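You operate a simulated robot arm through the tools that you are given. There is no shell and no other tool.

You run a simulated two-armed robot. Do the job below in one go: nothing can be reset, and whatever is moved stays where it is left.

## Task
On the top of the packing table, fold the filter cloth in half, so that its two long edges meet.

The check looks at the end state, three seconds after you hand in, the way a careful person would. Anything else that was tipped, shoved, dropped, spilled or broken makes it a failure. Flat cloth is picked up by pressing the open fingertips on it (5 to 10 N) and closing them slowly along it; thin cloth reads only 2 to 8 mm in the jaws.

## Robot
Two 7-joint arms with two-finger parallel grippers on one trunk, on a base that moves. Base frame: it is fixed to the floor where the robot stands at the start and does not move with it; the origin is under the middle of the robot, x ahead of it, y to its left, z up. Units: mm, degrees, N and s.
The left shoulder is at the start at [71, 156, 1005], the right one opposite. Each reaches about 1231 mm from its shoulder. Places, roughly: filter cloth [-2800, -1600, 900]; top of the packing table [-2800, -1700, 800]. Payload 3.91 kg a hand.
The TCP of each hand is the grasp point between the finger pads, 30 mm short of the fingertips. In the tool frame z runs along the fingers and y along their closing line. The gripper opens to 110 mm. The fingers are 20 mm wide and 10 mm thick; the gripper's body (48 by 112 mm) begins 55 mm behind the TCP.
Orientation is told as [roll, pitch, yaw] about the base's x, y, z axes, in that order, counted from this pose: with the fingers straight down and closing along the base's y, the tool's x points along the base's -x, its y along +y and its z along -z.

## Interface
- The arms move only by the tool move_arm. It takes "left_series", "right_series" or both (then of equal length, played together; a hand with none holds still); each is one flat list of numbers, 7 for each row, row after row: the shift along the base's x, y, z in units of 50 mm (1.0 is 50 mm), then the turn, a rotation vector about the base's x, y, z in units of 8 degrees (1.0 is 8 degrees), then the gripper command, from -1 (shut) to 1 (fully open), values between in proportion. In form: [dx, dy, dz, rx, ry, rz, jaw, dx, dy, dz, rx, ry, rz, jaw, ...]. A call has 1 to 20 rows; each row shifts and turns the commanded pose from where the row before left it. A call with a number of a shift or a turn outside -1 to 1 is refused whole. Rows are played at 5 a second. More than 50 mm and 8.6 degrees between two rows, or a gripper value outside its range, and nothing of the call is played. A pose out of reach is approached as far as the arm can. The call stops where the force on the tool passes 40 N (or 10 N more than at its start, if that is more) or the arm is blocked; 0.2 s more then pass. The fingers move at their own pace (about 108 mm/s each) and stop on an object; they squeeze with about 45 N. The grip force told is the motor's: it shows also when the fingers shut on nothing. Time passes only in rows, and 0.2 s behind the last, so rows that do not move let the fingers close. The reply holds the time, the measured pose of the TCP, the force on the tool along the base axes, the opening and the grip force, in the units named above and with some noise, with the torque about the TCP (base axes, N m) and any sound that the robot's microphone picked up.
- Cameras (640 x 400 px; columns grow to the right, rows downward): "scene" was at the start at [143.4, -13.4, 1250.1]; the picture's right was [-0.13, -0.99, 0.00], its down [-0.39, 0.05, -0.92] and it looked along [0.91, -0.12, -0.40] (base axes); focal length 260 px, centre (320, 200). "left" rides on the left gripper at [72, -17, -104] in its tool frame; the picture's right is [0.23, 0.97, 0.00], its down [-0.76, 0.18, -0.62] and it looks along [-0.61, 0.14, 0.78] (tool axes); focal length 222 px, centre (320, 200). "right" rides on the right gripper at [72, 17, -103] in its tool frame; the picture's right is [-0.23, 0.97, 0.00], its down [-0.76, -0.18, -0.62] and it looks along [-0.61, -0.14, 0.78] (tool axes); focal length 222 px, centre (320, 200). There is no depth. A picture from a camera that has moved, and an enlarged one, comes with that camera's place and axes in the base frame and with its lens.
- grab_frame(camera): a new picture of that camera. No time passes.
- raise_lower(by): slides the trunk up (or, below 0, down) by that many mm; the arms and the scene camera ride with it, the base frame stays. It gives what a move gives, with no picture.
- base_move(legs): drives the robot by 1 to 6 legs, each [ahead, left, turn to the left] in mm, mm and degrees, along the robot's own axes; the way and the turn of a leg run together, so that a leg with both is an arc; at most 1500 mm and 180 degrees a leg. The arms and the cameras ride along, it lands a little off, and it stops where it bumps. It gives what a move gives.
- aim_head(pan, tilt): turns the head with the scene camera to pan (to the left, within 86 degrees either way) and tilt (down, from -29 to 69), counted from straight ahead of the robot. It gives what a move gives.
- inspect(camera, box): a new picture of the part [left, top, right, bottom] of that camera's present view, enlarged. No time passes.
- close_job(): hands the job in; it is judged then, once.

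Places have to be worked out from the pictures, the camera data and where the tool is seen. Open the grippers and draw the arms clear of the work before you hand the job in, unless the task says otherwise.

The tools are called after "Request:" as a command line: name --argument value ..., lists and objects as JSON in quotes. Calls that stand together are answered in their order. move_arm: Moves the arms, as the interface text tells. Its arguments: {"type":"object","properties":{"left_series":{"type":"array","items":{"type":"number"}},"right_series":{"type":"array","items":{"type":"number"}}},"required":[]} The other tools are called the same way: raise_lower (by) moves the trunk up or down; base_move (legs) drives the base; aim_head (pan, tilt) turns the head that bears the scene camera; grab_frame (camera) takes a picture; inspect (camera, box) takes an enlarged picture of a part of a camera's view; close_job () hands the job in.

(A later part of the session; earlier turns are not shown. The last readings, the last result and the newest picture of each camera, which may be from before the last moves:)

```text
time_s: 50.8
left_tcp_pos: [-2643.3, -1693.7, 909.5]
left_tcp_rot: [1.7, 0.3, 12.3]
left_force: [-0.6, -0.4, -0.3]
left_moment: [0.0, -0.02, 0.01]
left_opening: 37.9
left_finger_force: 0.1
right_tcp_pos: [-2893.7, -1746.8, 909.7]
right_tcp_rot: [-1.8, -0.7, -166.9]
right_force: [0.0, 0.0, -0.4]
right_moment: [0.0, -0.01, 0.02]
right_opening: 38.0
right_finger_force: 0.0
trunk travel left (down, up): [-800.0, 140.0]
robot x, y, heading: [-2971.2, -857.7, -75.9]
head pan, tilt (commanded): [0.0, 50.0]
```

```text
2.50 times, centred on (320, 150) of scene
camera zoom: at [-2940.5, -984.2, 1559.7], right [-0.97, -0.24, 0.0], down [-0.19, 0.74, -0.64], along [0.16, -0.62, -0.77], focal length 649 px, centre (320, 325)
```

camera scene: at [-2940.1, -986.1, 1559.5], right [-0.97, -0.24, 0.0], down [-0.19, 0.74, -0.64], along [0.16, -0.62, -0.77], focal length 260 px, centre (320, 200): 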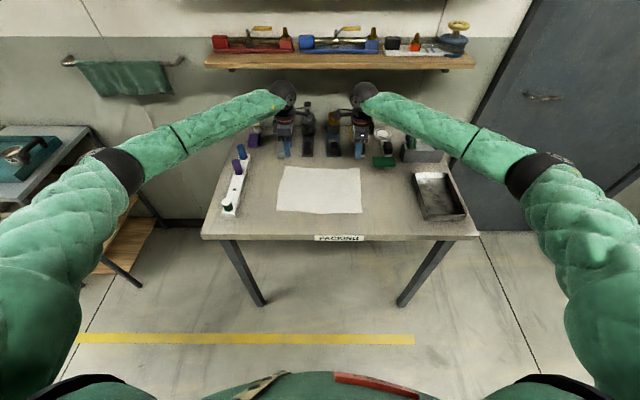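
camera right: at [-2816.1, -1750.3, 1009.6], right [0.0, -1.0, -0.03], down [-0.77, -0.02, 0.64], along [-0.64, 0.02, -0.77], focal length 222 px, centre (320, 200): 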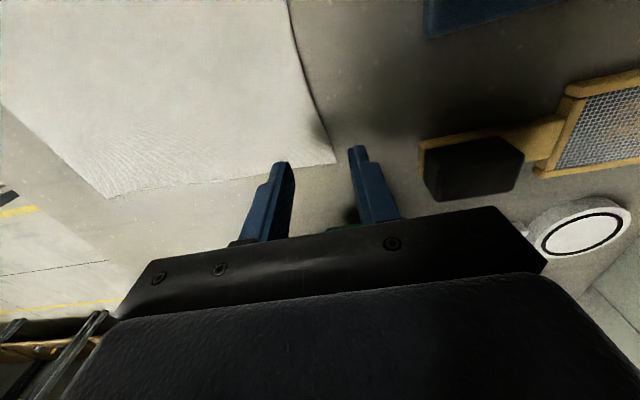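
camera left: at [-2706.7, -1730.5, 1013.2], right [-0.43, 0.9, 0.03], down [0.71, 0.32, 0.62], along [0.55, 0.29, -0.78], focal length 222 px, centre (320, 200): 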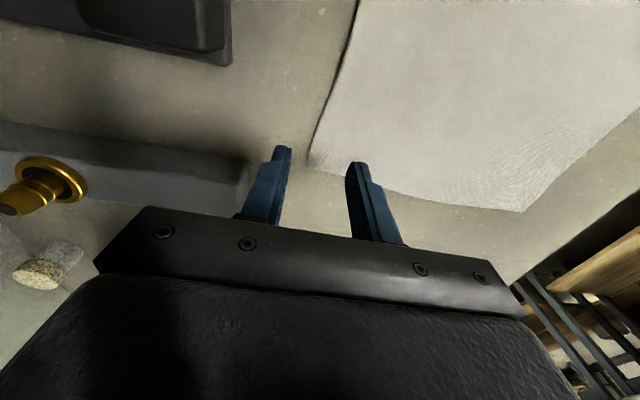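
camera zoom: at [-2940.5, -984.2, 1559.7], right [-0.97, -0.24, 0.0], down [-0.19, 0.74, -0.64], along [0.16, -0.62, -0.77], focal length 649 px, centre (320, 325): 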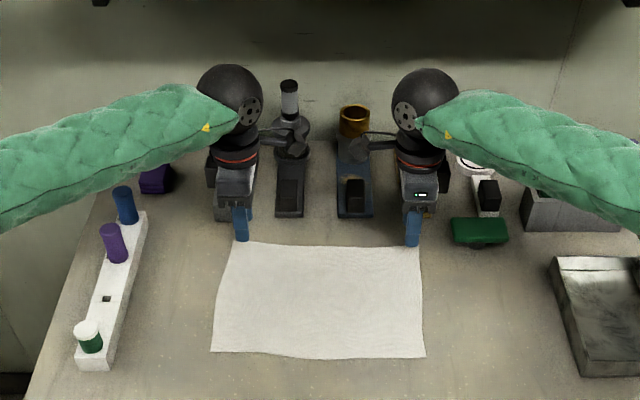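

The far edge is about 7 mm beyond each TCP, and each hand sits about 17-18 mm in from its corner, which is what I want. I'll descend gently another 24 mm and watch the forces.

Request:
move_arm --left_series '[0, 0, -0.1, 0, 0, 0, -0.31, 0, 0, -0.1, 0, 0, 0, -0.31, 0, 0, -0.1, 0, 0, 0, -0.31, 0, 0, -0.1, 0, 0, 0, -0.31, 0, 0, -0.06, 0, 0, 0, -0.31]' --right_series '[0, 0, -0.1, 0, 0, 0, -0.31, 0, 0, -0.1, 0, 0, 0, -0.31, 0, 0, -0.1, 0, 0, 0, -0.31, 0, 0, -0.1, 0, 0, 0, -0.31, 0, 0, -0.06, 0, 0, 0, -0.31]'

```text
time_s: 52.0
left_tcp_pos: [-2642.9, -1693.5, 889.3]
left_tcp_rot: [1.8, 0.3, 12.3]
left_force: [0.3, -0.3, -0.8]
left_moment: [0.0, -0.04, 0.0]
left_opening: 38.2
left_finger_force: 0.3
right_tcp_pos: [-2893.1, -1746.5, 887.7]
right_tcp_rot: [-1.9, -0.8, -166.8]
right_force: [0.8, -0.2, 0.6]
right_moment: [-0.03, 0.0, -0.02]
right_opening: 38.1
right_finger_force: 0.0
trunk travel left (down, up): [-800.0, 140.0]
robot x, y, heading: [-2975.7, -856.1, -75.6]
head pan, tilt (commanded): [0.0, 50.0]
```

No contact yet at TCP z≈888. I'll go down another 6 mm in 2 mm steps.

Request:
move_arm --left_series '[0, 0, -0.04, 0, 0, 0, -0.31, 0, 0, -0.04, 0, 0, 0, -0.31, 0, 0, -0.04, 0, 0, 0, -0.31]' --right_series '[0, 0, -0.04, 0, 0, 0, -0.31, 0, 0, -0.04, 0, 0, 0, -0.31, 0, 0, -0.04, 0, 0, 0, -0.31]'

Request:
grab_frame --camera "left"

Request:
grab_frame --camera "right"

```text
time_s: 52.8
left_tcp_pos: [-2643.1, -1693.9, 881.9]
left_tcp_rot: [1.6, 0.4, 12.3]
left_force: [0.3, -0.8, -0.1]
left_moment: [0.0, 0.03, 0.02]
left_opening: 38.0
left_finger_force: 0.0
right_tcp_pos: [-2892.7, -1746.7, 880.7]
right_tcp_rot: [-1.9, -0.7, -166.9]
right_force: [0.0, -1.0, -0.2]
right_moment: [-0.04, -0.02, -0.03]
right_opening: 38.2
right_finger_force: 0.1
trunk travel left (down, up): [-800.0, 140.0]
robot x, y, heading: [-2974.7, -859.0, -75.5]
head pan, tilt (commanded): [0.0, 50.0]
```

```text
taken
camera left: at [-2707.4, -1729.8, 985.5], right [-0.43, 0.9, 0.03], down [0.71, 0.32, 0.62], along [0.55, 0.29, -0.78], focal length 222 px, centre (320, 200)
```

left: 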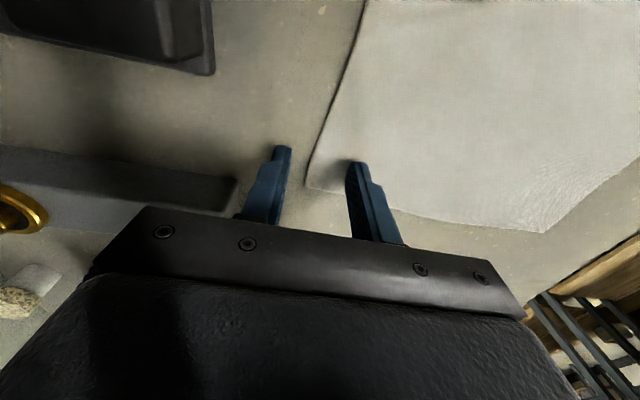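

```text
taken
camera right: at [-2815.7, -1750.6, 981.7], right [0.0, -1.0, -0.03], down [-0.77, -0.02, 0.64], along [-0.64, 0.02, -0.77], focal length 222 px, centre (320, 200)
```

right: 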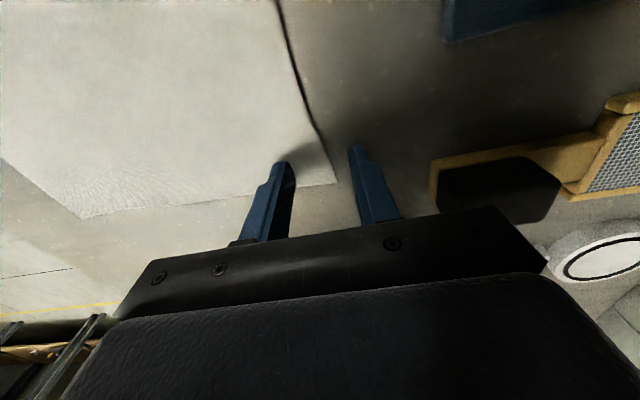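

Still no contact at TCP z≈881. I'll continue down in 2 mm steps.

Request:
move_arm --left_series '[0, 0, -0.04, 0, 0, 0, -0.31, 0, 0, -0.04, 0, 0, 0, -0.31, 0, 0, -0.04, 0, 0, 0, -0.31]' --right_series '[0, 0, -0.04, 0, 0, 0, -0.31, 0, 0, -0.04, 0, 0, 0, -0.31, 0, 0, -0.04, 0, 0, 0, -0.31]'

```text
time_s: 53.6
left_tcp_pos: [-2642.8, -1692.1, 881.4]
left_tcp_rot: [1.5, 0.4, 12.3]
left_force: [-1.1, -6.8, 12.3]
left_moment: [-0.3, -0.12, -0.11]
left_opening: 39.8
left_finger_force: 1.6
right_tcp_pos: [-2892.8, -1745.9, 881.2]
right_tcp_rot: [-1.6, -0.7, -167.0]
right_force: [3.8, -4.5, 26.1]
right_moment: [-0.49, -0.31, 0.02]
right_opening: 38.6
right_finger_force: 0.7
trunk travel left (down, up): [-800.0, 140.0]
robot x, y, heading: [-2973.9, -856.2, -76.0]
head pan, tilt (commanded): [0.0, 50.0]
```

Contact: both fingertips are on the surface (table top z≈851), with 12 N on the left and 26 N on the right. I'll ease the right hand up about 3 mm and the left 1 mm, then read the forces again.

Request:
move_arm --left_series '[0, 0, 0.02, 0, 0, 0, -0.31]' --right_series '[0, 0, 0.05, 0, 0, 0, -0.31]'

```text
time_s: 54.0
left_tcp_pos: [-2642.6, -1692.0, 880.1]
left_tcp_rot: [1.6, 0.4, 12.2]
left_force: [-3.4, -7.7, 15.4]
left_moment: [-0.45, -0.05, -0.18]
left_opening: 40.0
left_finger_force: 1.8
right_tcp_pos: [-2893.2, -1745.5, 880.3]
right_tcp_rot: [-1.6, -0.7, -166.8]
right_force: [5.8, -5.7, 20.4]
right_moment: [-0.63, -0.5, 0.03]
right_opening: 41.2
right_finger_force: 3.1
trunk travel left (down, up): [-800.0, 140.0]
robot x, y, heading: [-2973.6, -858.8, -76.1]
head pan, tilt (commanded): [0.0, 50.0]
```

Forces are 15 N and 20 N, still a bit high. I'll raise a little more to get near 8 N each.

Request:
move_arm --left_series '[0, 0, 0.03, 0, 0, 0, -0.31]' --right_series '[0, 0, 0.05, 0, 0, 0, -0.31]'

Request:
grab_frame --camera "left"

Request:
grab_frame --camera "right"

```text
time_s: 54.4
left_tcp_pos: [-2642.1, -1691.9, 879.8]
left_tcp_rot: [1.6, 0.3, 12.2]
left_force: [-4.8, -4.0, 14.7]
left_moment: [-0.41, -0.02, -0.18]
left_opening: 39.8
left_finger_force: 1.3
right_tcp_pos: [-2894.6, -1744.0, 881.1]
right_tcp_rot: [-1.9, -0.7, -166.9]
right_force: [6.4, -6.6, 7.5]
right_moment: [-0.43, -0.33, 0.09]
right_opening: 41.6
right_finger_force: 3.1
trunk travel left (down, up): [-800.0, 140.0]
robot x, y, heading: [-2973.2, -854.1, -75.9]
head pan, tilt (commanded): [0.0, 50.0]
```

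```text
taken
camera left: at [-2707.4, -1728.5, 984.1], right [-0.43, 0.9, 0.03], down [0.71, 0.32, 0.62], along [0.55, 0.29, -0.78], focal length 222 px, centre (320, 200)
```

left: 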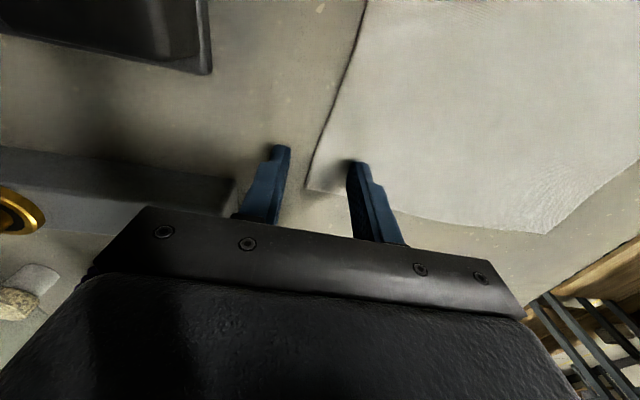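

```text
taken
camera right: at [-2816.2, -1748.6, 981.1], right [0.0, -1.0, -0.03], down [-0.77, -0.02, 0.64], along [-0.64, 0.02, -0.77], focal length 222 px, centre (320, 200)
```

right: 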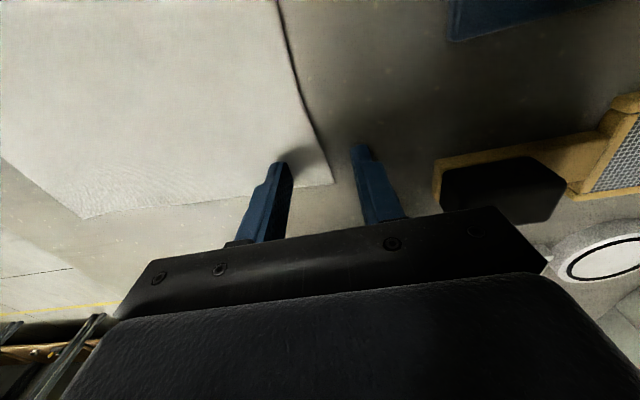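

The views confirm the near finger is on the cloth and the far finger is just past the edge on both hands. I'll ease the left force and then close slowly, moving each TCP toward me at half the closing rate so the near finger stays put and the far finger sweeps the edge in.

Request:
move_arm --left_series '[0, 0, 0.03, 0, 0, 0, -0.31, -0.0067, 0.0267, 0, 0, 0, 0, -0.36, -0.0067, 0.0267, 0, 0, 0, 0, -0.41, -0.0067, 0.0267, 0, 0, 0, 0, -0.46, -0.0067, 0.0267, 0, 0, 0, 0, -0.51, -0.0067, 0.0267, 0, 0, 0, 0, -0.56, -0.0067, 0.0267, 0, 0, 0, 0, -0.61, -0.0067, 0.0267, 0, 0, 0, 0, -0.66, -0.0067, 0.0267, 0, 0, 0, 0, -0.71, -0.0067, 0.0267, 0, 0, 0, 0, -0.76, -0.0067, 0.0267, 0, 0, 0, 0, -0.81, -0.0067, 0.0267, 0, 0, 0, 0, -0.86, -0.0067, 0.0267, 0, 0, 0, 0, -0.91, -0.0067, 0.0267, 0, 0, 0, 0, -0.96, 0, 0, 0, 0, 0, 0, -1, 0, 0, 0, 0, 0, 0, -1, 0, 0, 0, 0, 0, 0, -1]' --right_series '[0, 0, 0, 0, 0, 0, -0.31, -0.0067, 0.0267, 0, 0, 0, 0, -0.36, -0.0067, 0.0267, 0, 0, 0, 0, -0.41, -0.0067, 0.0267, 0, 0, 0, 0, -0.46, -0.0067, 0.0267, 0, 0, 0, 0, -0.51, -0.0067, 0.0267, 0, 0, 0, 0, -0.56, -0.0067, 0.0267, 0, 0, 0, 0, -0.61, -0.0067, 0.0267, 0, 0, 0, 0, -0.66, -0.0067, 0.0267, 0, 0, 0, 0, -0.71, -0.0067, 0.0267, 0, 0, 0, 0, -0.76, -0.0067, 0.0267, 0, 0, 0, 0, -0.81, -0.0067, 0.0267, 0, 0, 0, 0, -0.86, -0.0067, 0.0267, 0, 0, 0, 0, -0.91, -0.0067, 0.0267, 0, 0, 0, 0, -0.96, 0, 0, 0, 0, 0, 0, -1, 0, 0, 0, 0, 0, 0, -1, 0, 0, 0, 0, 0, 0, -1]'

Request:
grab_frame --camera "left"

Request:
grab_frame --camera "right"

Request:
inspect --camera "scene" --box '[240, 70, 400, 230]'

```text
time_s: 58.0
left_tcp_pos: [-2645.1, -1676.1, 881.6]
left_tcp_rot: [1.6, 0.4, 12.3]
left_force: [-1.7, -1.5, 4.4]
left_moment: [0.01, 0.02, 0.01]
left_opening: 2.1
left_finger_force: 42.2
right_tcp_pos: [-2898.1, -1730.0, 881.7]
right_tcp_rot: [-1.9, -0.7, -166.9]
right_force: [1.0, -0.5, 1.3]
right_moment: [0.03, -0.03, 0.01]
right_opening: 2.0
right_finger_force: 41.9
trunk travel left (down, up): [-800.0, 140.0]
robot x, y, heading: [-2973.0, -861.3, -75.8]
head pan, tilt (commanded): [0.0, 50.0]
```

```text
taken
camera left: at [-2710.0, -1712.1, 984.6], right [-0.43, 0.9, 0.03], down [0.71, 0.32, 0.62], along [0.55, 0.29, -0.78], focal length 222 px, centre (320, 200)
```

left: 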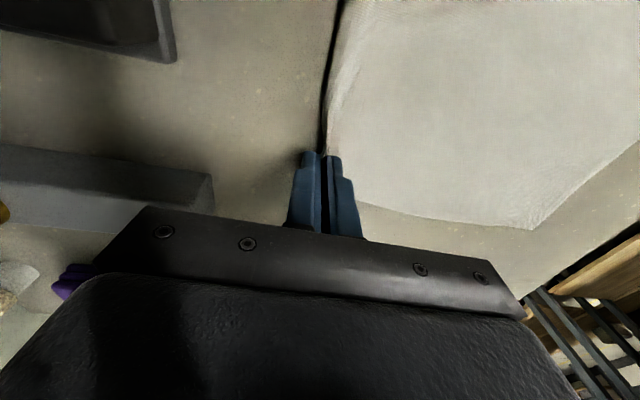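

```text
taken
camera right: at [-2820.7, -1733.6, 981.4], right [0.0, -1.0, -0.03], down [-0.77, -0.02, 0.64], along [-0.64, 0.02, -0.77], focal length 222 px, centre (320, 200)
```

right: 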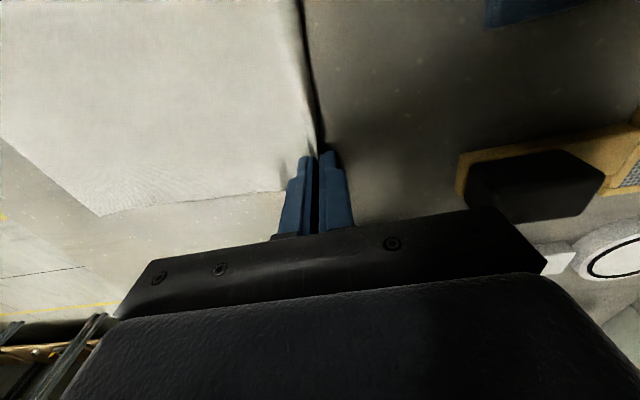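

```text
2.50 times, centred on (320, 150) of scene
camera zoom: at [-2941.0, -982.5, 1559.9], right [-0.97, -0.24, 0.0], down [-0.19, 0.74, -0.64], along [0.16, -0.62, -0.77], focal length 649 px, centre (320, 325)
```

zoom: 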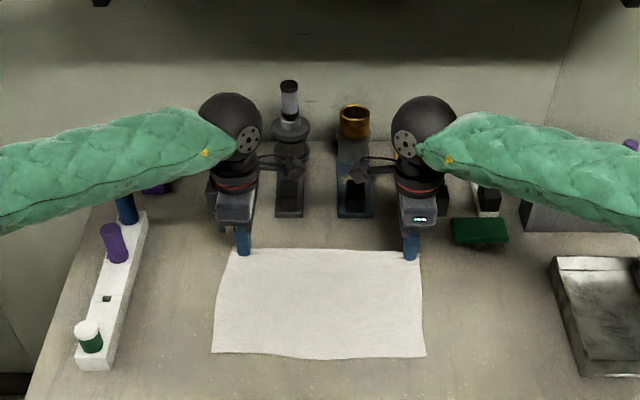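

Both jaws stopped at about 2 mm with full grip force, so each seems to hold a single layer of the cloth edge. I'll lift 30 mm straight up and look.

Request:
move_arm --left_series '[0, 0, 0.15, 0, 0, 0, -1, 0, 0, 0.15, 0, 0, 0, -1, 0, 0, 0.15, 0, 0, 0, -1, 0, 0, 0.15, 0, 0, 0, -1]' --right_series '[0, 0, 0.15, 0, 0, 0, -1, 0, 0, 0.15, 0, 0, 0, -1, 0, 0, 0.15, 0, 0, 0, -1, 0, 0, 0.15, 0, 0, 0, -1]'

Request:
grab_frame --camera "left"

Request:
grab_frame --camera "right"

Request:
inspect --camera "scene" --box '[240, 70, 400, 230]'

```text
time_s: 59.0
left_tcp_pos: [-2644.9, -1676.2, 911.7]
left_tcp_rot: [1.7, 0.3, 12.4]
left_force: [-0.7, -0.3, -0.1]
left_moment: [-0.02, 0.0, -0.02]
left_opening: 2.1
left_finger_force: 42.1
right_tcp_pos: [-2897.3, -1730.3, 911.1]
right_tcp_rot: [-1.9, -0.7, -166.9]
right_force: [1.3, 0.3, -0.8]
right_moment: [0.02, 0.0, -0.02]
right_opening: 2.2
right_finger_force: 42.5
trunk travel left (down, up): [-800.0, 140.0]
robot x, y, heading: [-2972.8, -855.6, -76.0]
head pan, tilt (commanded): [0.0, 50.0]
```

```text
taken
camera left: at [-2709.4, -1711.9, 1014.6], right [-0.43, 0.9, 0.03], down [0.71, 0.32, 0.62], along [0.55, 0.29, -0.78], focal length 222 px, centre (320, 200)
```

left: 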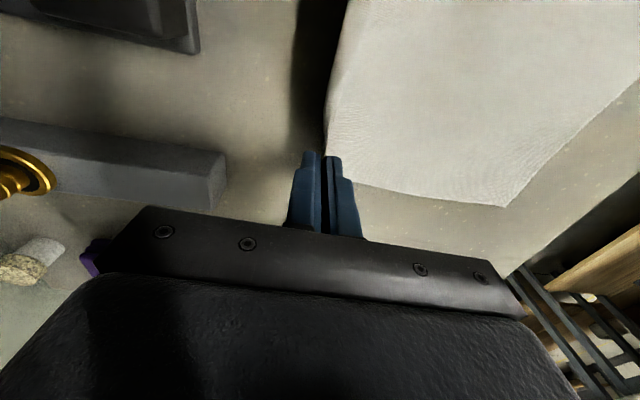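

```text
taken
camera right: at [-2820.6, -1734.1, 1011.1], right [0.0, -1.0, -0.03], down [-0.77, -0.02, 0.64], along [-0.64, 0.02, -0.77], focal length 222 px, centre (320, 200)
```

right: 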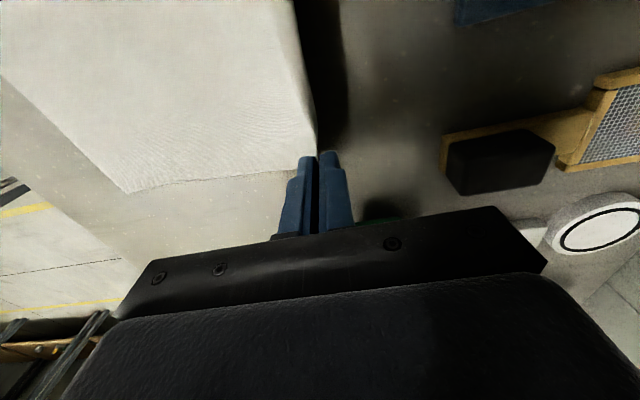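

```text
2.50 times, centred on (320, 150) of scene
camera zoom: at [-2940.9, -982.5, 1559.9], right [-0.97, -0.24, 0.0], down [-0.19, 0.74, -0.64], along [0.16, -0.62, -0.77], focal length 649 px, centre (320, 325)
```

zoom: 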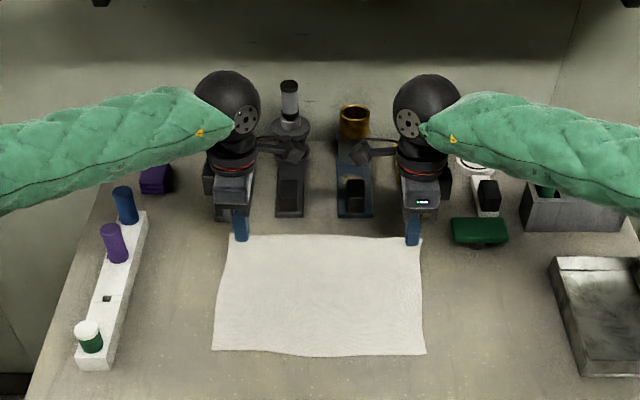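

The far edge rises cleanly with both hands (shadow beneath it). Let me zoom in on the grips to see how much edge is inside the jaws.

Request:
inspect --camera "left" --box '[250, 80, 430, 260]'

Request:
inspect --camera "right" --box '[220, 80, 400, 260]'

Request:
inspect --camera "scene" --box '[285, 150, 365, 230]'

```text
2.22 times, centred on (340, 170) of left
camera zoom: at [-2709.4, -1711.9, 1014.6], right [-0.43, 0.9, 0.03], down [0.71, 0.32, 0.62], along [0.55, 0.29, -0.78], focal length 494 px, centre (276, 267)
```

zoom: 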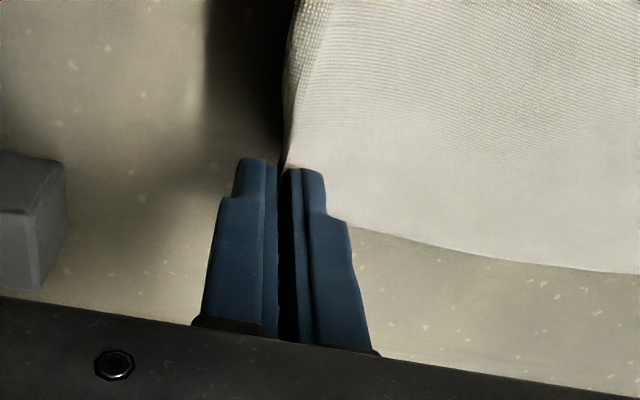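

```text
2.22 times, centred on (310, 170) of right
camera zoom: at [-2820.6, -1734.1, 1011.1], right [0.0, -1.0, -0.03], down [-0.77, -0.02, 0.64], along [-0.64, 0.02, -0.77], focal length 494 px, centre (342, 267)
```

zoom: 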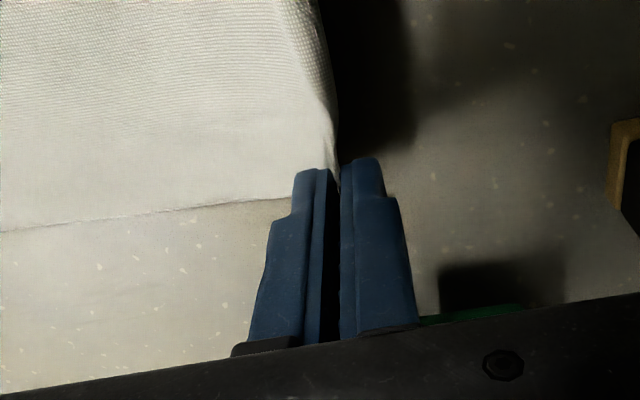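

```text
5.00 times, centred on (325, 190) of scene
camera zoom: at [-2940.9, -982.5, 1559.9], right [-0.97, -0.24, 0.0], down [-0.19, 0.74, -0.64], along [0.16, -0.62, -0.77], focal length 1298 px, centre (295, 250)
```

zoom: 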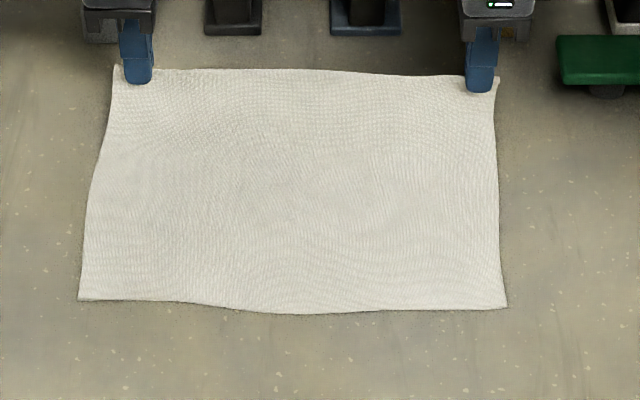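

Each jaw holds roughly a 15-20 mm strip of the far edge turned up between the pads. The near edge is undisturbed, at about 549 mm (left end) and 542 mm (right end) ahead of the camera. I'll carry the edge on an arc of about 92 mm radius about the fold line toward me, pitching the fingers forward gradually; this is the first two thirds.

Request:
move_arm --left_series '[-0.0198, 0.1064, 0.248, 0, 0, 0, -1, -0.0265, 0.1418, 0.228, 0, 0, 0, -1, -0.0323, 0.1733, 0.208, 0, 0, 0, -1, -0.0434, 0.2324, 0.178, -0.388, -0.0968, 0, -1, -0.0485, 0.26, 0.142, -0.388, -0.0968, 0, -1, -0.0518, 0.2777, 0.108, -0.388, -0.0968, 0, -1, -0.0544, 0.2915, 0.068, -0.388, -0.0968, 0, -1, -0.0562, 0.3013, 0.024, -0.388, -0.0968, 0, -1, -0.0562, 0.3013, -0.016, -0.388, -0.0968, 0, -1, -0.0555, 0.2974, -0.06, -0.388, -0.0968, 0, -1, -0.0533, 0.2856, -0.1, -0.388, -0.0968, 0, -1, -0.0507, 0.2718, -0.138, -0.388, -0.0968, 0, -1]' --right_series '[-0.0198, 0.1064, 0.248, 0, 0, 0, -1, -0.0265, 0.1418, 0.228, 0, 0, 0, -1, -0.0323, 0.1733, 0.208, 0, 0, 0, -1, -0.0434, 0.2324, 0.178, -0.388, -0.0968, 0, -1, -0.0485, 0.26, 0.142, -0.388, -0.0968, 0, -1, -0.0518, 0.2777, 0.108, -0.388, -0.0968, 0, -1, -0.0544, 0.2915, 0.068, -0.388, -0.0968, 0, -1, -0.0562, 0.3013, 0.024, -0.388, -0.0968, 0, -1, -0.0562, 0.3013, -0.016, -0.388, -0.0968, 0, -1, -0.0555, 0.2974, -0.06, -0.388, -0.0968, 0, -1, -0.0533, 0.2856, -0.1, -0.388, -0.0968, 0, -1, -0.0507, 0.2718, -0.138, -0.388, -0.0968, 0, -1]'

Request:
grab_frame --camera "scene"

Request:
inspect --camera "scene" --box '[260, 140, 380, 240]'

Request:
grab_frame --camera "left"

Request:
grab_frame --camera "right"

```text
time_s: 61.6
left_tcp_pos: [-2673.3, -1529.3, 956.2]
left_tcp_rot: [-27.1, -0.5, 12.2]
left_force: [-0.3, 0.2, -0.7]
left_moment: [0.04, 0.05, 0.01]
left_opening: 2.2
left_finger_force: 42.4
right_tcp_pos: [-2924.3, -1581.1, 956.4]
right_tcp_rot: [27.0, -0.2, -167.3]
right_force: [0.6, -0.1, -0.8]
right_moment: [0.07, 0.01, -0.01]
right_opening: 1.9
right_finger_force: 41.6
trunk travel left (down, up): [-800.0, 140.0]
robot x, y, heading: [-2973.2, -858.5, -75.7]
head pan, tilt (commanded): [0.0, 50.0]
```

```text
taken
camera scene: at [-2940.9, -982.0, 1560.1], right [-0.97, -0.24, 0.0], down [-0.19, 0.74, -0.64], along [0.16, -0.62, -0.77], focal length 260 px, centre (320, 200)
```

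scene: 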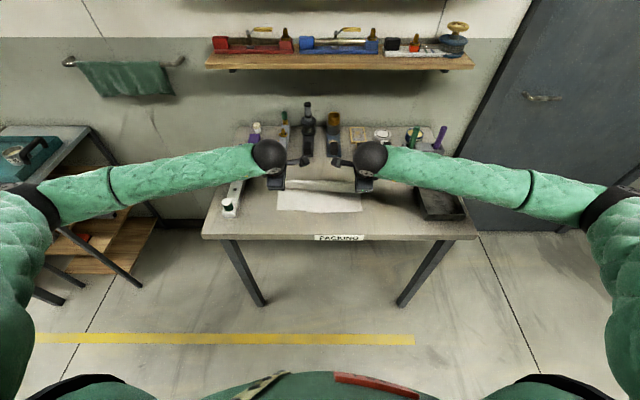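

```text
4.00 times, centred on (320, 190) of scene
camera zoom: at [-2940.9, -982.0, 1560.1], right [-0.97, -0.24, 0.0], down [-0.19, 0.74, -0.64], along [0.16, -0.62, -0.77], focal length 1038 px, centre (320, 240)
```

zoom: 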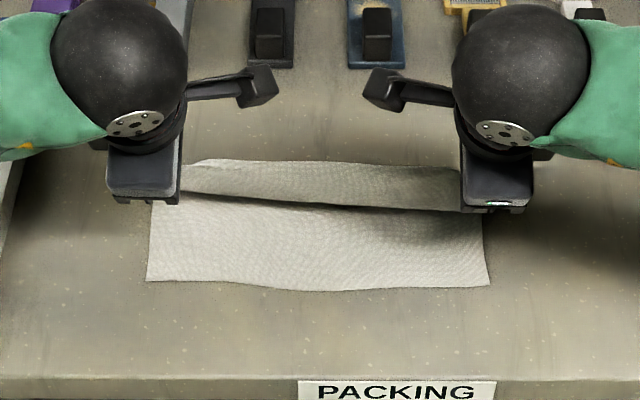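

```text
taken
camera left: at [-2750.5, -1514.2, 1055.2], right [-0.4, 0.8, -0.45], down [0.65, 0.59, 0.48], along [0.65, -0.09, -0.76], focal length 222 px, centre (320, 200)
```

left: 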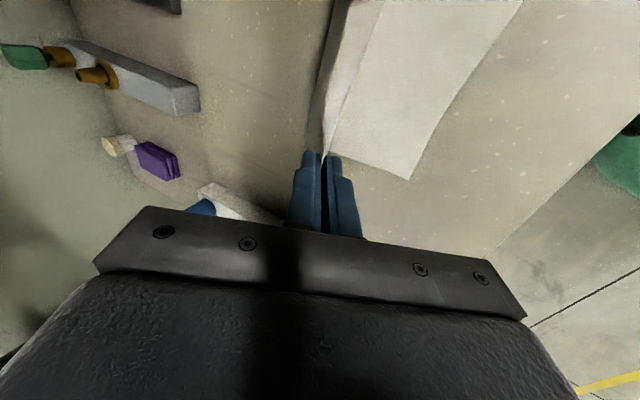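

```text
taken
camera right: at [-2860.0, -1535.6, 1054.1], right [-0.03, -0.9, 0.44], down [-0.84, 0.26, 0.48], along [-0.54, -0.36, -0.76], focal length 222 px, centre (320, 200)
```

right: 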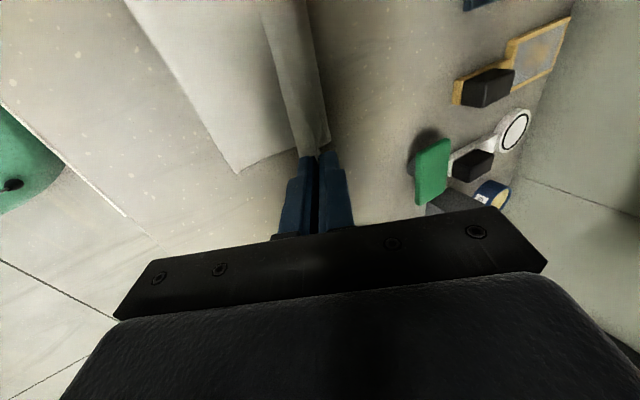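

The fold is forming neatly and the lower half with its near edge hasn't moved. I'll continue the arc down to about 38 mm tip height and check again.

Request:
move_arm --left_series '[-0.0467, 0.2501, -0.176, -0.388, -0.0968, 0, -1, -0.0415, 0.2226, -0.212, -0.388, -0.0968, 0, -1, -0.0364, 0.195, -0.24, -0.388, -0.0968, 0, -1, -0.0294, 0.1576, -0.262, -0.388, -0.0968, 0, -1]' --right_series '[-0.0467, 0.2501, -0.176, -0.388, -0.0968, 0, -1, -0.0415, 0.2226, -0.212, -0.388, -0.0968, 0, -1, -0.0364, 0.195, -0.24, -0.388, -0.0968, 0, -1, -0.0294, 0.1576, -0.262, -0.388, -0.0968, 0, -1]'

Request:
inspect --camera "scene" --box '[260, 140, 380, 240]'

Request:
inspect --camera "left" --box '[230, 20, 530, 260]'

Request:
inspect --camera "right" --box '[110, 20, 410, 260]'

```text
time_s: 62.6
left_tcp_pos: [-2682.0, -1486.4, 911.3]
left_tcp_rot: [-39.9, -0.7, 12.5]
left_force: [-0.3, -0.8, 0.9]
left_moment: [0.03, 0.02, -0.01]
left_opening: 1.9
left_finger_force: 41.9
right_tcp_pos: [-2932.2, -1540.5, 913.6]
right_tcp_rot: [39.7, 0.1, -167.2]
right_force: [-0.1, -0.7, -1.0]
right_moment: [0.08, 0.0, 0.0]
right_opening: 1.7
right_finger_force: 42.4
trunk travel left (down, up): [-800.0, 140.0]
robot x, y, heading: [-2971.0, -860.0, -75.7]
head pan, tilt (commanded): [0.0, 50.0]
```

```text
4.00 times, centred on (320, 190) of scene
camera zoom: at [-2940.9, -981.8, 1560.1], right [-0.97, -0.24, 0.0], down [-0.19, 0.74, -0.64], along [0.16, -0.62, -0.77], focal length 1038 px, centre (320, 240)
```

zoom: 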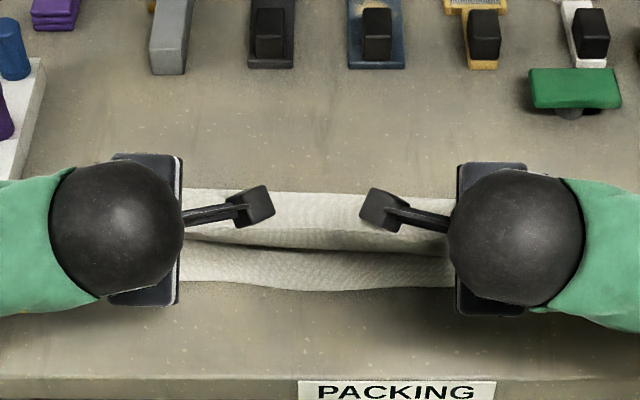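

```text
1.67 times, centred on (380, 140) of left
camera zoom: at [-2763.5, -1452.1, 1000.7], right [-0.37, 0.68, -0.63], down [0.62, 0.69, 0.38], along [0.69, -0.25, -0.68], focal length 370 px, centre (220, 300)
```

zoom: 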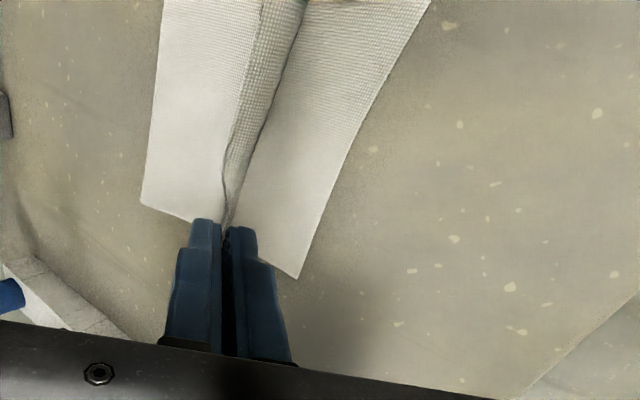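

```text
1.67 times, centred on (260, 140) of right
camera zoom: at [-2873.1, -1472.9, 1001.0], right [-0.06, -0.78, 0.62], down [-0.86, 0.35, 0.36], along [-0.5, -0.52, -0.69], focal length 370 px, centre (420, 300)
```

zoom: 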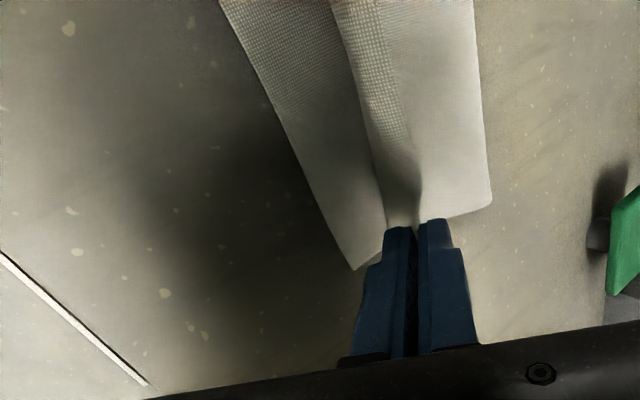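

The folded edge is now just above the near edge, with the tips about 38 mm up. I'll lower the last 25 mm nearly straight down, nudging each tip to sit about 18 mm inside the near edge so the gripped strip reaches it.

Request:
move_arm --left_series '[0.0037, 0.04, -0.1687, -0.1213, -0.0302, 0, -1, 0.0037, 0.04, -0.1687, -0.1213, -0.0302, 0, -1, 0.0037, 0.04, -0.1687, -0.1213, -0.0302, 0, -1]' --right_series '[-0.0116, 0.019, -0.184, -0.1213, -0.0302, 0, -1, -0.0116, 0.019, -0.184, -0.1213, -0.0302, 0, -1, -0.0116, 0.019, -0.184, -0.1213, -0.0302, 0, -1]'

Request:
inspect --camera "scene" --box '[260, 140, 380, 240]'

Request:
inspect --camera "left" --box '[230, 20, 530, 260]'

Request:
inspect --camera "right" --box '[110, 20, 410, 260]'

```text
time_s: 63.3
left_tcp_pos: [-2689.0, -1476.1, 881.1]
left_tcp_rot: [-41.6, -0.4, 12.3]
left_force: [2.4, 1.1, 13.0]
left_moment: [-0.08, -0.07, 0.03]
left_opening: 2.1
left_finger_force: 41.9
right_tcp_pos: [-2930.3, -1534.8, 886.4]
right_tcp_rot: [42.0, 0.2, -166.9]
right_force: [0.0, 1.2, 0.2]
right_moment: [0.02, 0.0, 0.0]
right_opening: 2.2
right_finger_force: 42.3
trunk travel left (down, up): [-800.0, 140.0]
robot x, y, heading: [-2976.8, -858.1, -75.9]
head pan, tilt (commanded): [0.0, 50.0]
stopped in row 3 (left hand): the force on the tool passed its limit at 68 N (the readings are from after the stop); the commanded pose is now the measured one
```

```text
4.00 times, centred on (320, 190) of scene
camera zoom: at [-2940.9, -982.4, 1560.0], right [-0.97, -0.24, 0.0], down [-0.19, 0.74, -0.64], along [0.16, -0.62, -0.77], focal length 1038 px, centre (320, 240)
```

zoom: 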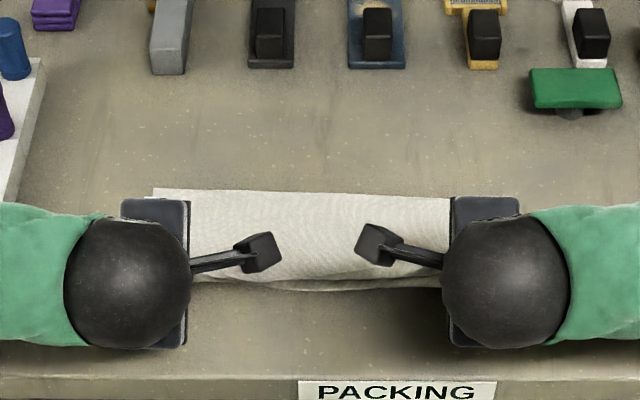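

```text
1.67 times, centred on (380, 140) of left
camera zoom: at [-2771.3, -1437.4, 969.4], right [-0.37, 0.66, -0.65], down [0.63, 0.7, 0.35], along [0.69, -0.27, -0.67], focal length 370 px, centre (220, 300)
```

zoom: 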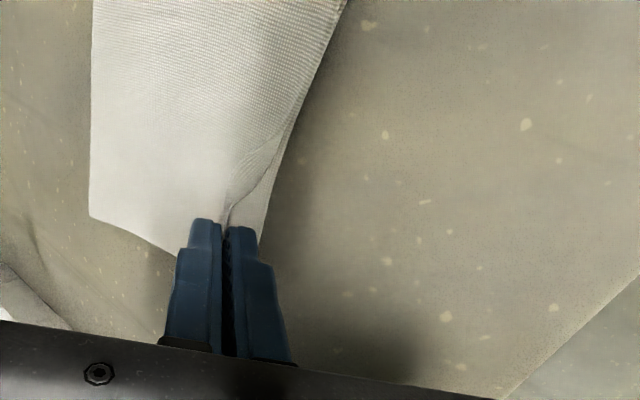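

```text
1.67 times, centred on (260, 140) of right
camera zoom: at [-2872.1, -1463.8, 972.9], right [-0.06, -0.76, 0.65], down [-0.87, 0.36, 0.34], along [-0.49, -0.54, -0.68], focal length 370 px, centre (420, 300)
```

zoom: 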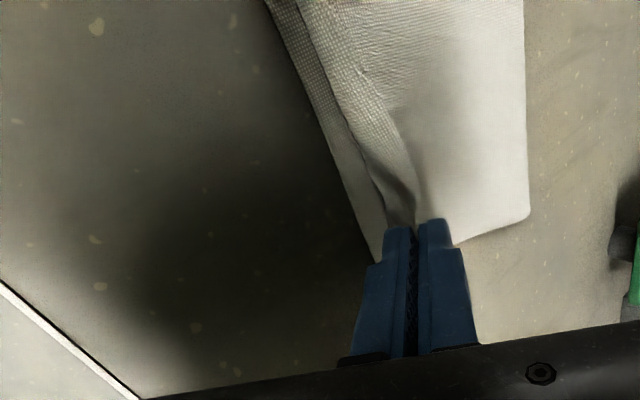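

The left lower finger touched the table and the motion stopped; the folded edge now lies near the near edge. I'll hold for one row to get settled readings before adjusting.

Request:
move_arm --left_series '[0, 0, 0.02, 0, 0, 0, -1, 0, 0, 0, 0, 0, 0, -1]' --right_series '[0, 0, 0, 0, 0, 0, -1, 0, 0, 0, 0, 0, 0, -1]'

Request:
grab_frame --camera "scene"

```text
time_s: 63.9
left_tcp_pos: [-2688.3, -1474.4, 880.6]
left_tcp_rot: [-41.6, -0.4, 12.3]
left_force: [0.1, -1.2, 9.5]
left_moment: [-0.13, -0.01, -0.01]
left_opening: 2.0
left_finger_force: 41.9
right_tcp_pos: [-2930.1, -1534.2, 885.8]
right_tcp_rot: [42.0, 0.3, -167.0]
right_force: [0.5, -0.4, 0.6]
right_moment: [0.05, 0.0, 0.01]
right_opening: 2.1
right_finger_force: 41.8
trunk travel left (down, up): [-800.0, 140.0]
robot x, y, heading: [-2974.0, -861.1, -75.8]
head pan, tilt (commanded): [0.0, 50.0]
```

```text
taken
camera scene: at [-2940.8, -982.0, 1559.9], right [-0.97, -0.24, 0.0], down [-0.19, 0.74, -0.64], along [0.16, -0.62, -0.77], focal length 260 px, centre (320, 200)
```

scene: 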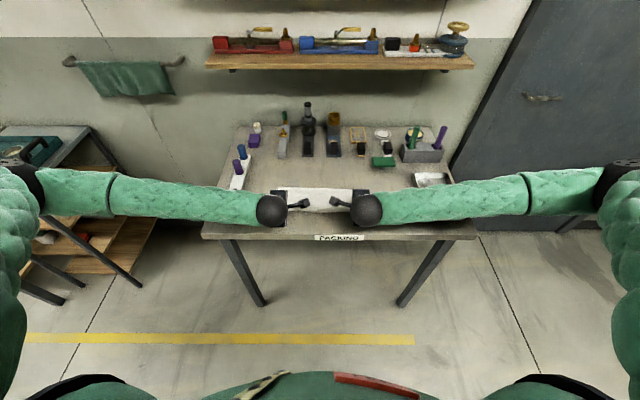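

The left lower finger rests lightly on the table and the right is about 4 mm above it; both tips sit about 11-15 mm inside the near edge. I'll even out the heights, then open slowly to about 16 mm while keeping each lower finger in place, so the strip is freed gently.

Request:
move_arm --left_series '[0, 0, 0.03, 0, 0, 0, -1, 0.00435, -0.0175, 0.016, 0, 0, 0, -0.95, 0.00435, -0.0175, 0.016, 0, 0, 0, -0.9, 0.00435, -0.0175, 0.016, 0, 0, 0, -0.85, 0.00435, -0.0175, 0.016, 0, 0, 0, -0.8, 0.00435, -0.0175, 0.016, 0, 0, 0, -0.75, 0.00435, -0.0175, 0.016, 0, 0, 0, -0.7, 0, 0, 0, 0, 0, 0, -0.7]' --right_series '[0, 0, -0.05, 0, 0, 0, -1, 0.00435, -0.0175, 0.016, 0, 0, 0, -0.95, 0.00435, -0.0175, 0.016, 0, 0, 0, -0.9, 0.00435, -0.0175, 0.016, 0, 0, 0, -0.85, 0.00435, -0.0175, 0.016, 0, 0, 0, -0.8, 0.00435, -0.0175, 0.016, 0, 0, 0, -0.75, 0.00435, -0.0175, 0.016, 0, 0, 0, -0.7, 0, 0, 0, 0, 0, 0, -0.7]'

Request:
inspect --camera "left" --box '[230, 20, 530, 260]'

Request:
inspect --camera "right" --box '[110, 20, 410, 260]'

Request:
inspect --camera "scene" --box '[260, 140, 380, 240]'

```text
time_s: 65.7
left_tcp_pos: [-2688.9, -1480.3, 888.0]
left_tcp_rot: [-41.5, -0.4, 12.3]
left_force: [-0.1, -0.1, -0.9]
left_moment: [-0.02, 0.02, 0.04]
left_opening: 16.5
left_finger_force: 0.0
right_tcp_pos: [-2929.4, -1539.7, 889.4]
right_tcp_rot: [42.0, 0.3, -166.9]
right_force: [-0.9, 0.5, 0.5]
right_moment: [0.0, 0.0, 0.04]
right_opening: 16.3
right_finger_force: 0.2
trunk travel left (down, up): [-800.0, 140.0]
robot x, y, heading: [-2971.8, -859.1, -75.9]
head pan, tilt (commanded): [0.0, 50.0]
```

```text
1.67 times, centred on (380, 140) of left
camera zoom: at [-2770.0, -1443.0, 976.0], right [-0.37, 0.67, -0.65], down [0.63, 0.7, 0.35], along [0.69, -0.27, -0.67], focal length 370 px, centre (220, 300)
```

zoom: 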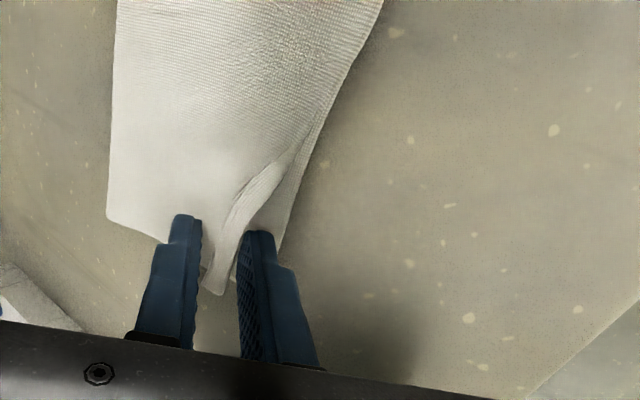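

```text
1.67 times, centred on (260, 140) of right
camera zoom: at [-2870.9, -1469.6, 975.2], right [-0.06, -0.76, 0.65], down [-0.87, 0.36, 0.34], along [-0.49, -0.54, -0.68], focal length 370 px, centre (420, 300)
```

zoom: 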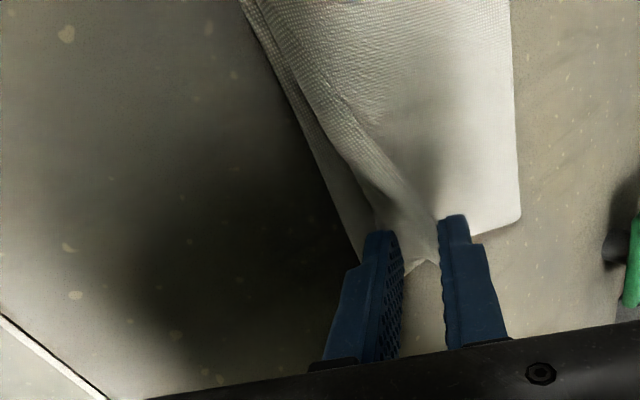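

```text
4.00 times, centred on (320, 190) of scene
camera zoom: at [-2940.7, -982.9, 1559.9], right [-0.97, -0.24, 0.0], down [-0.19, 0.74, -0.64], along [0.16, -0.62, -0.77], focal length 1038 px, centre (320, 240)
```

zoom: 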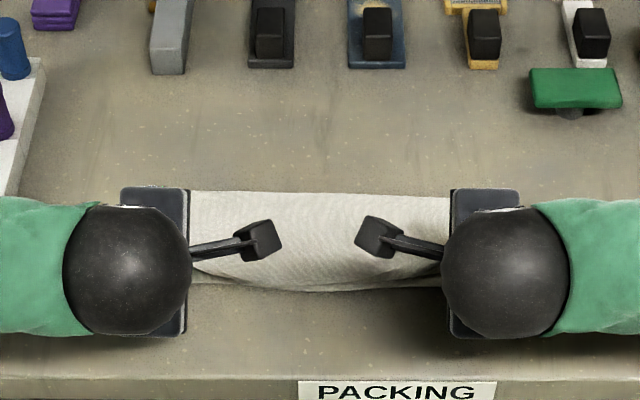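

The strips are released and stand between the open fingers. I'll withdraw both hands along their own finger axes, slowly, so the lower fingers slide out from under the edge.

Request:
move_arm --left_series '[-0.0161, 0.0644, 0.075, 0, 0, 0, -0.7, -0.0161, 0.0644, 0.075, 0, 0, 0, -0.7, -0.0161, 0.0644, 0.075, 0, 0, 0, -0.7, -0.0161, 0.0644, 0.075, 0, 0, 0, -0.7, -0.0161, 0.0644, 0.075, 0, 0, 0, -0.7, -0.0161, 0.0644, 0.075, 0, 0, 0, -0.7, -0.0161, 0.0644, 0.075, 0, 0, 0, -0.7, -0.0161, 0.0644, 0.075, 0, 0, 0, -0.7, -0.0321, 0.1287, 0.15, 0, 0, 0, -0.7, -0.0321, 0.1287, 0.15, 0, 0, 0, -0.7, -0.0321, 0.1287, 0.15, 0, 0, 0, -0.7, -0.0321, 0.1287, 0.15, 0, 0, 0, -0.7]' --right_series '[-0.0161, 0.0644, 0.075, 0, 0, 0, -0.7, -0.0161, 0.0644, 0.075, 0, 0, 0, -0.7, -0.0161, 0.0644, 0.075, 0, 0, 0, -0.7, -0.0161, 0.0644, 0.075, 0, 0, 0, -0.7, -0.0161, 0.0644, 0.075, 0, 0, 0, -0.7, -0.0161, 0.0644, 0.075, 0, 0, 0, -0.7, -0.0161, 0.0644, 0.075, 0, 0, 0, -0.7, -0.0161, 0.0644, 0.075, 0, 0, 0, -0.7, -0.0321, 0.1287, 0.15, 0, 0, 0, -0.7, -0.0321, 0.1287, 0.15, 0, 0, 0, -0.7, -0.0321, 0.1287, 0.15, 0, 0, 0, -0.7, -0.0321, 0.1287, 0.15, 0, 0, 0, -0.7]'

Request:
grab_frame --camera "scene"

Request:
inspect --camera "left" --box '[180, 0, 530, 240]'

Request:
inspect --camera "right" --box '[110, 0, 460, 240]'

```text
time_s: 68.3
left_tcp_pos: [-2701.6, -1429.0, 947.3]
left_tcp_rot: [-41.6, -0.5, 12.3]
left_force: [0.0, 0.3, -0.5]
left_moment: [0.0, -0.02, 0.02]
left_opening: 16.4
left_finger_force: 0.1
right_tcp_pos: [-2941.6, -1488.5, 948.0]
right_tcp_rot: [42.0, 0.3, -166.9]
right_force: [-0.5, 0.4, 0.4]
right_moment: [0.0, 0.02, 0.01]
right_opening: 16.2
right_finger_force: 0.1
trunk travel left (down, up): [-800.0, 140.0]
robot x, y, heading: [-2977.9, -859.5, -75.9]
head pan, tilt (commanded): [0.0, 50.0]
```

```text
taken
camera scene: at [-2940.9, -982.1, 1559.9], right [-0.97, -0.24, 0.0], down [-0.19, 0.74, -0.64], along [0.16, -0.62, -0.77], focal length 260 px, centre (320, 200)
```

scene: 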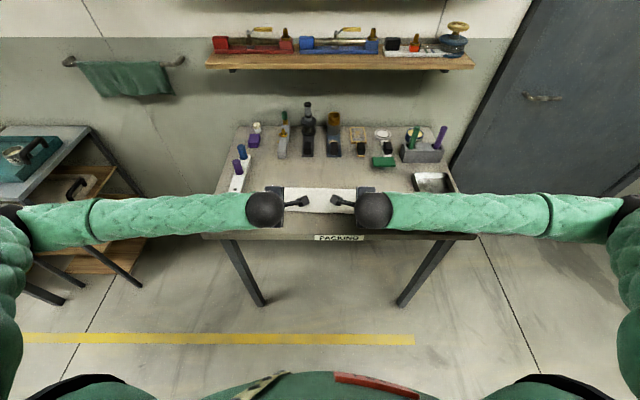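

```text
1.67 times, centred on (355, 120) of left
camera zoom: at [-2783.8, -1391.2, 1036.0], right [-0.37, 0.66, -0.65], down [0.63, 0.7, 0.35], along [0.69, -0.27, -0.67], focal length 370 px, centre (262, 333)
```

zoom: 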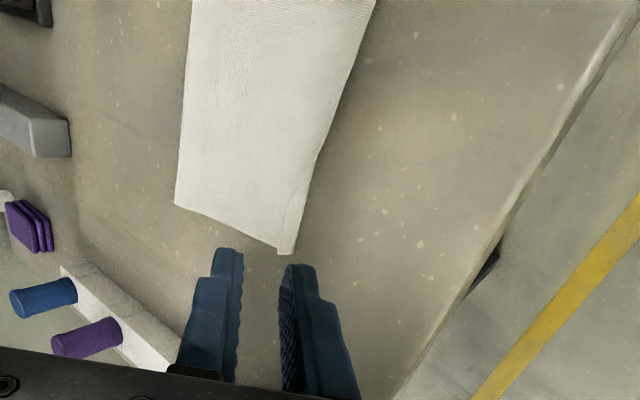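

```text
1.67 times, centred on (285, 120) of right
camera zoom: at [-2884.0, -1417.9, 1034.9], right [-0.06, -0.76, 0.65], down [-0.87, 0.36, 0.34], along [-0.49, -0.54, -0.68], focal length 370 px, centre (378, 333)
```

zoom: 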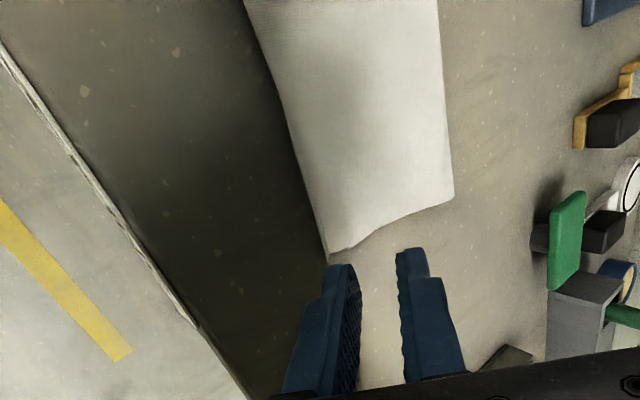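

The folded edge lies along the near edge with both hands free. I'll raise both hands well clear and draw them back so the scene camera can inspect the result.

Request:
move_arm --left_series '[0, 0, 0.8, 0, 0, 0, -0.5, 0, 0, 0.8, 0, 0, 0, -0.5, 0.1, 0.3, 0.8, 0, 0, 0, -0.3, 0.1, 0.3, 0.8, 0, 0, 0, -0.3, 0.1, 0.3, 0.8, 0, 0, 0, -0.3, 0.5, 0.5, 0.5, 0, 0, 0, -0.3, 0.5, 0.5, 0.5, 0, 0, 0, -0.3, 0.5, 0.5, 0.5, 0, 0, 0, -0.3]' --right_series '[0, 0, 0.8, 0, 0, 0, -0.5, 0, 0, 0.8, 0, 0, 0, -0.5, -0.15, 0.3, 0.8, 0, 0, 0, -0.3, -0.15, 0.3, 0.8, 0, 0, 0, -0.3, -0.15, 0.3, 0.8, 0, 0, 0, -0.3, -0.6, 0.3, 0.5, 0, 0, 0, -0.3, -0.6, 0.3, 0.5, 0, 0, 0, -0.3, -0.6, 0.3, 0.5, 0, 0, 0, -0.3]'

Request:
grab_frame --camera "scene"

Request:
inspect --camera "scene" --box '[260, 160, 380, 240]'

```text
time_s: 70.1
left_tcp_pos: [-2603.8, -1372.3, 1223.4]
left_tcp_rot: [-41.4, -0.4, 12.2]
left_force: [-0.3, 0.9, 0.0]
left_moment: [-0.03, -0.01, 0.0]
left_opening: 38.3
left_finger_force: 0.1
left hand out of reach, approached as far as the arm can: row 6, 7, 8
right_tcp_pos: [-3019.3, -1475.8, 1221.4]
right_tcp_rot: [42.0, 0.4, -166.9]
right_force: [-0.4, 1.0, 0.3]
right_moment: [-0.03, -0.01, 0.03]
right_opening: 38.5
right_finger_force: 0.1
right hand out of reach, approached as far as the arm can: row 6, 7, 8
trunk travel left (down, up): [-800.0, 140.0]
robot x, y, heading: [-2967.6, -856.1, -75.8]
head pan, tilt (commanded): [0.0, 50.0]
```

```text
taken
camera scene: at [-2941.1, -980.3, 1560.0], right [-0.97, -0.24, 0.0], down [-0.19, 0.74, -0.64], along [0.16, -0.62, -0.77], focal length 260 px, centre (320, 200)
```

scene: 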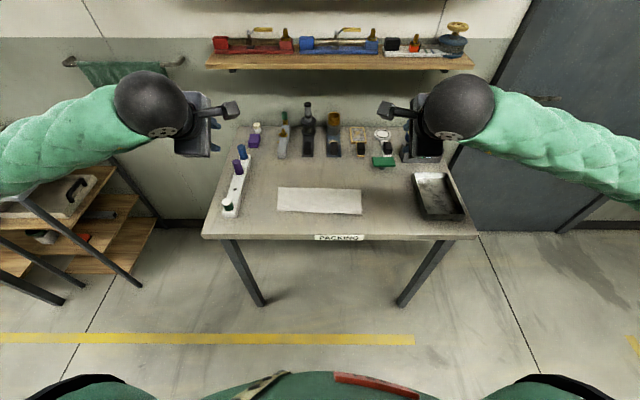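

```text
5.00 times, centred on (320, 200) of scene
camera zoom: at [-2941.1, -980.3, 1560.0], right [-0.97, -0.24, 0.0], down [-0.19, 0.74, -0.64], along [0.16, -0.62, -0.77], focal length 1298 px, centre (320, 200)
```

zoom: 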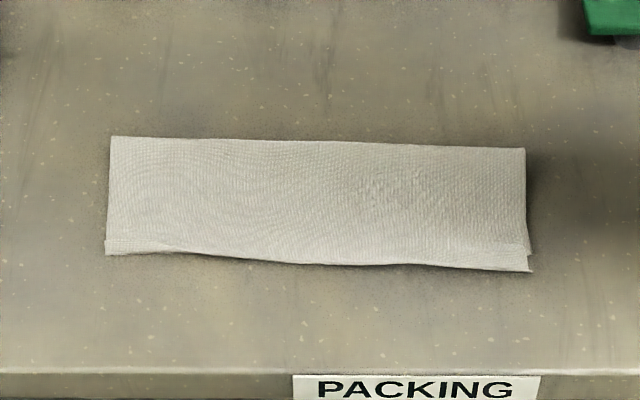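

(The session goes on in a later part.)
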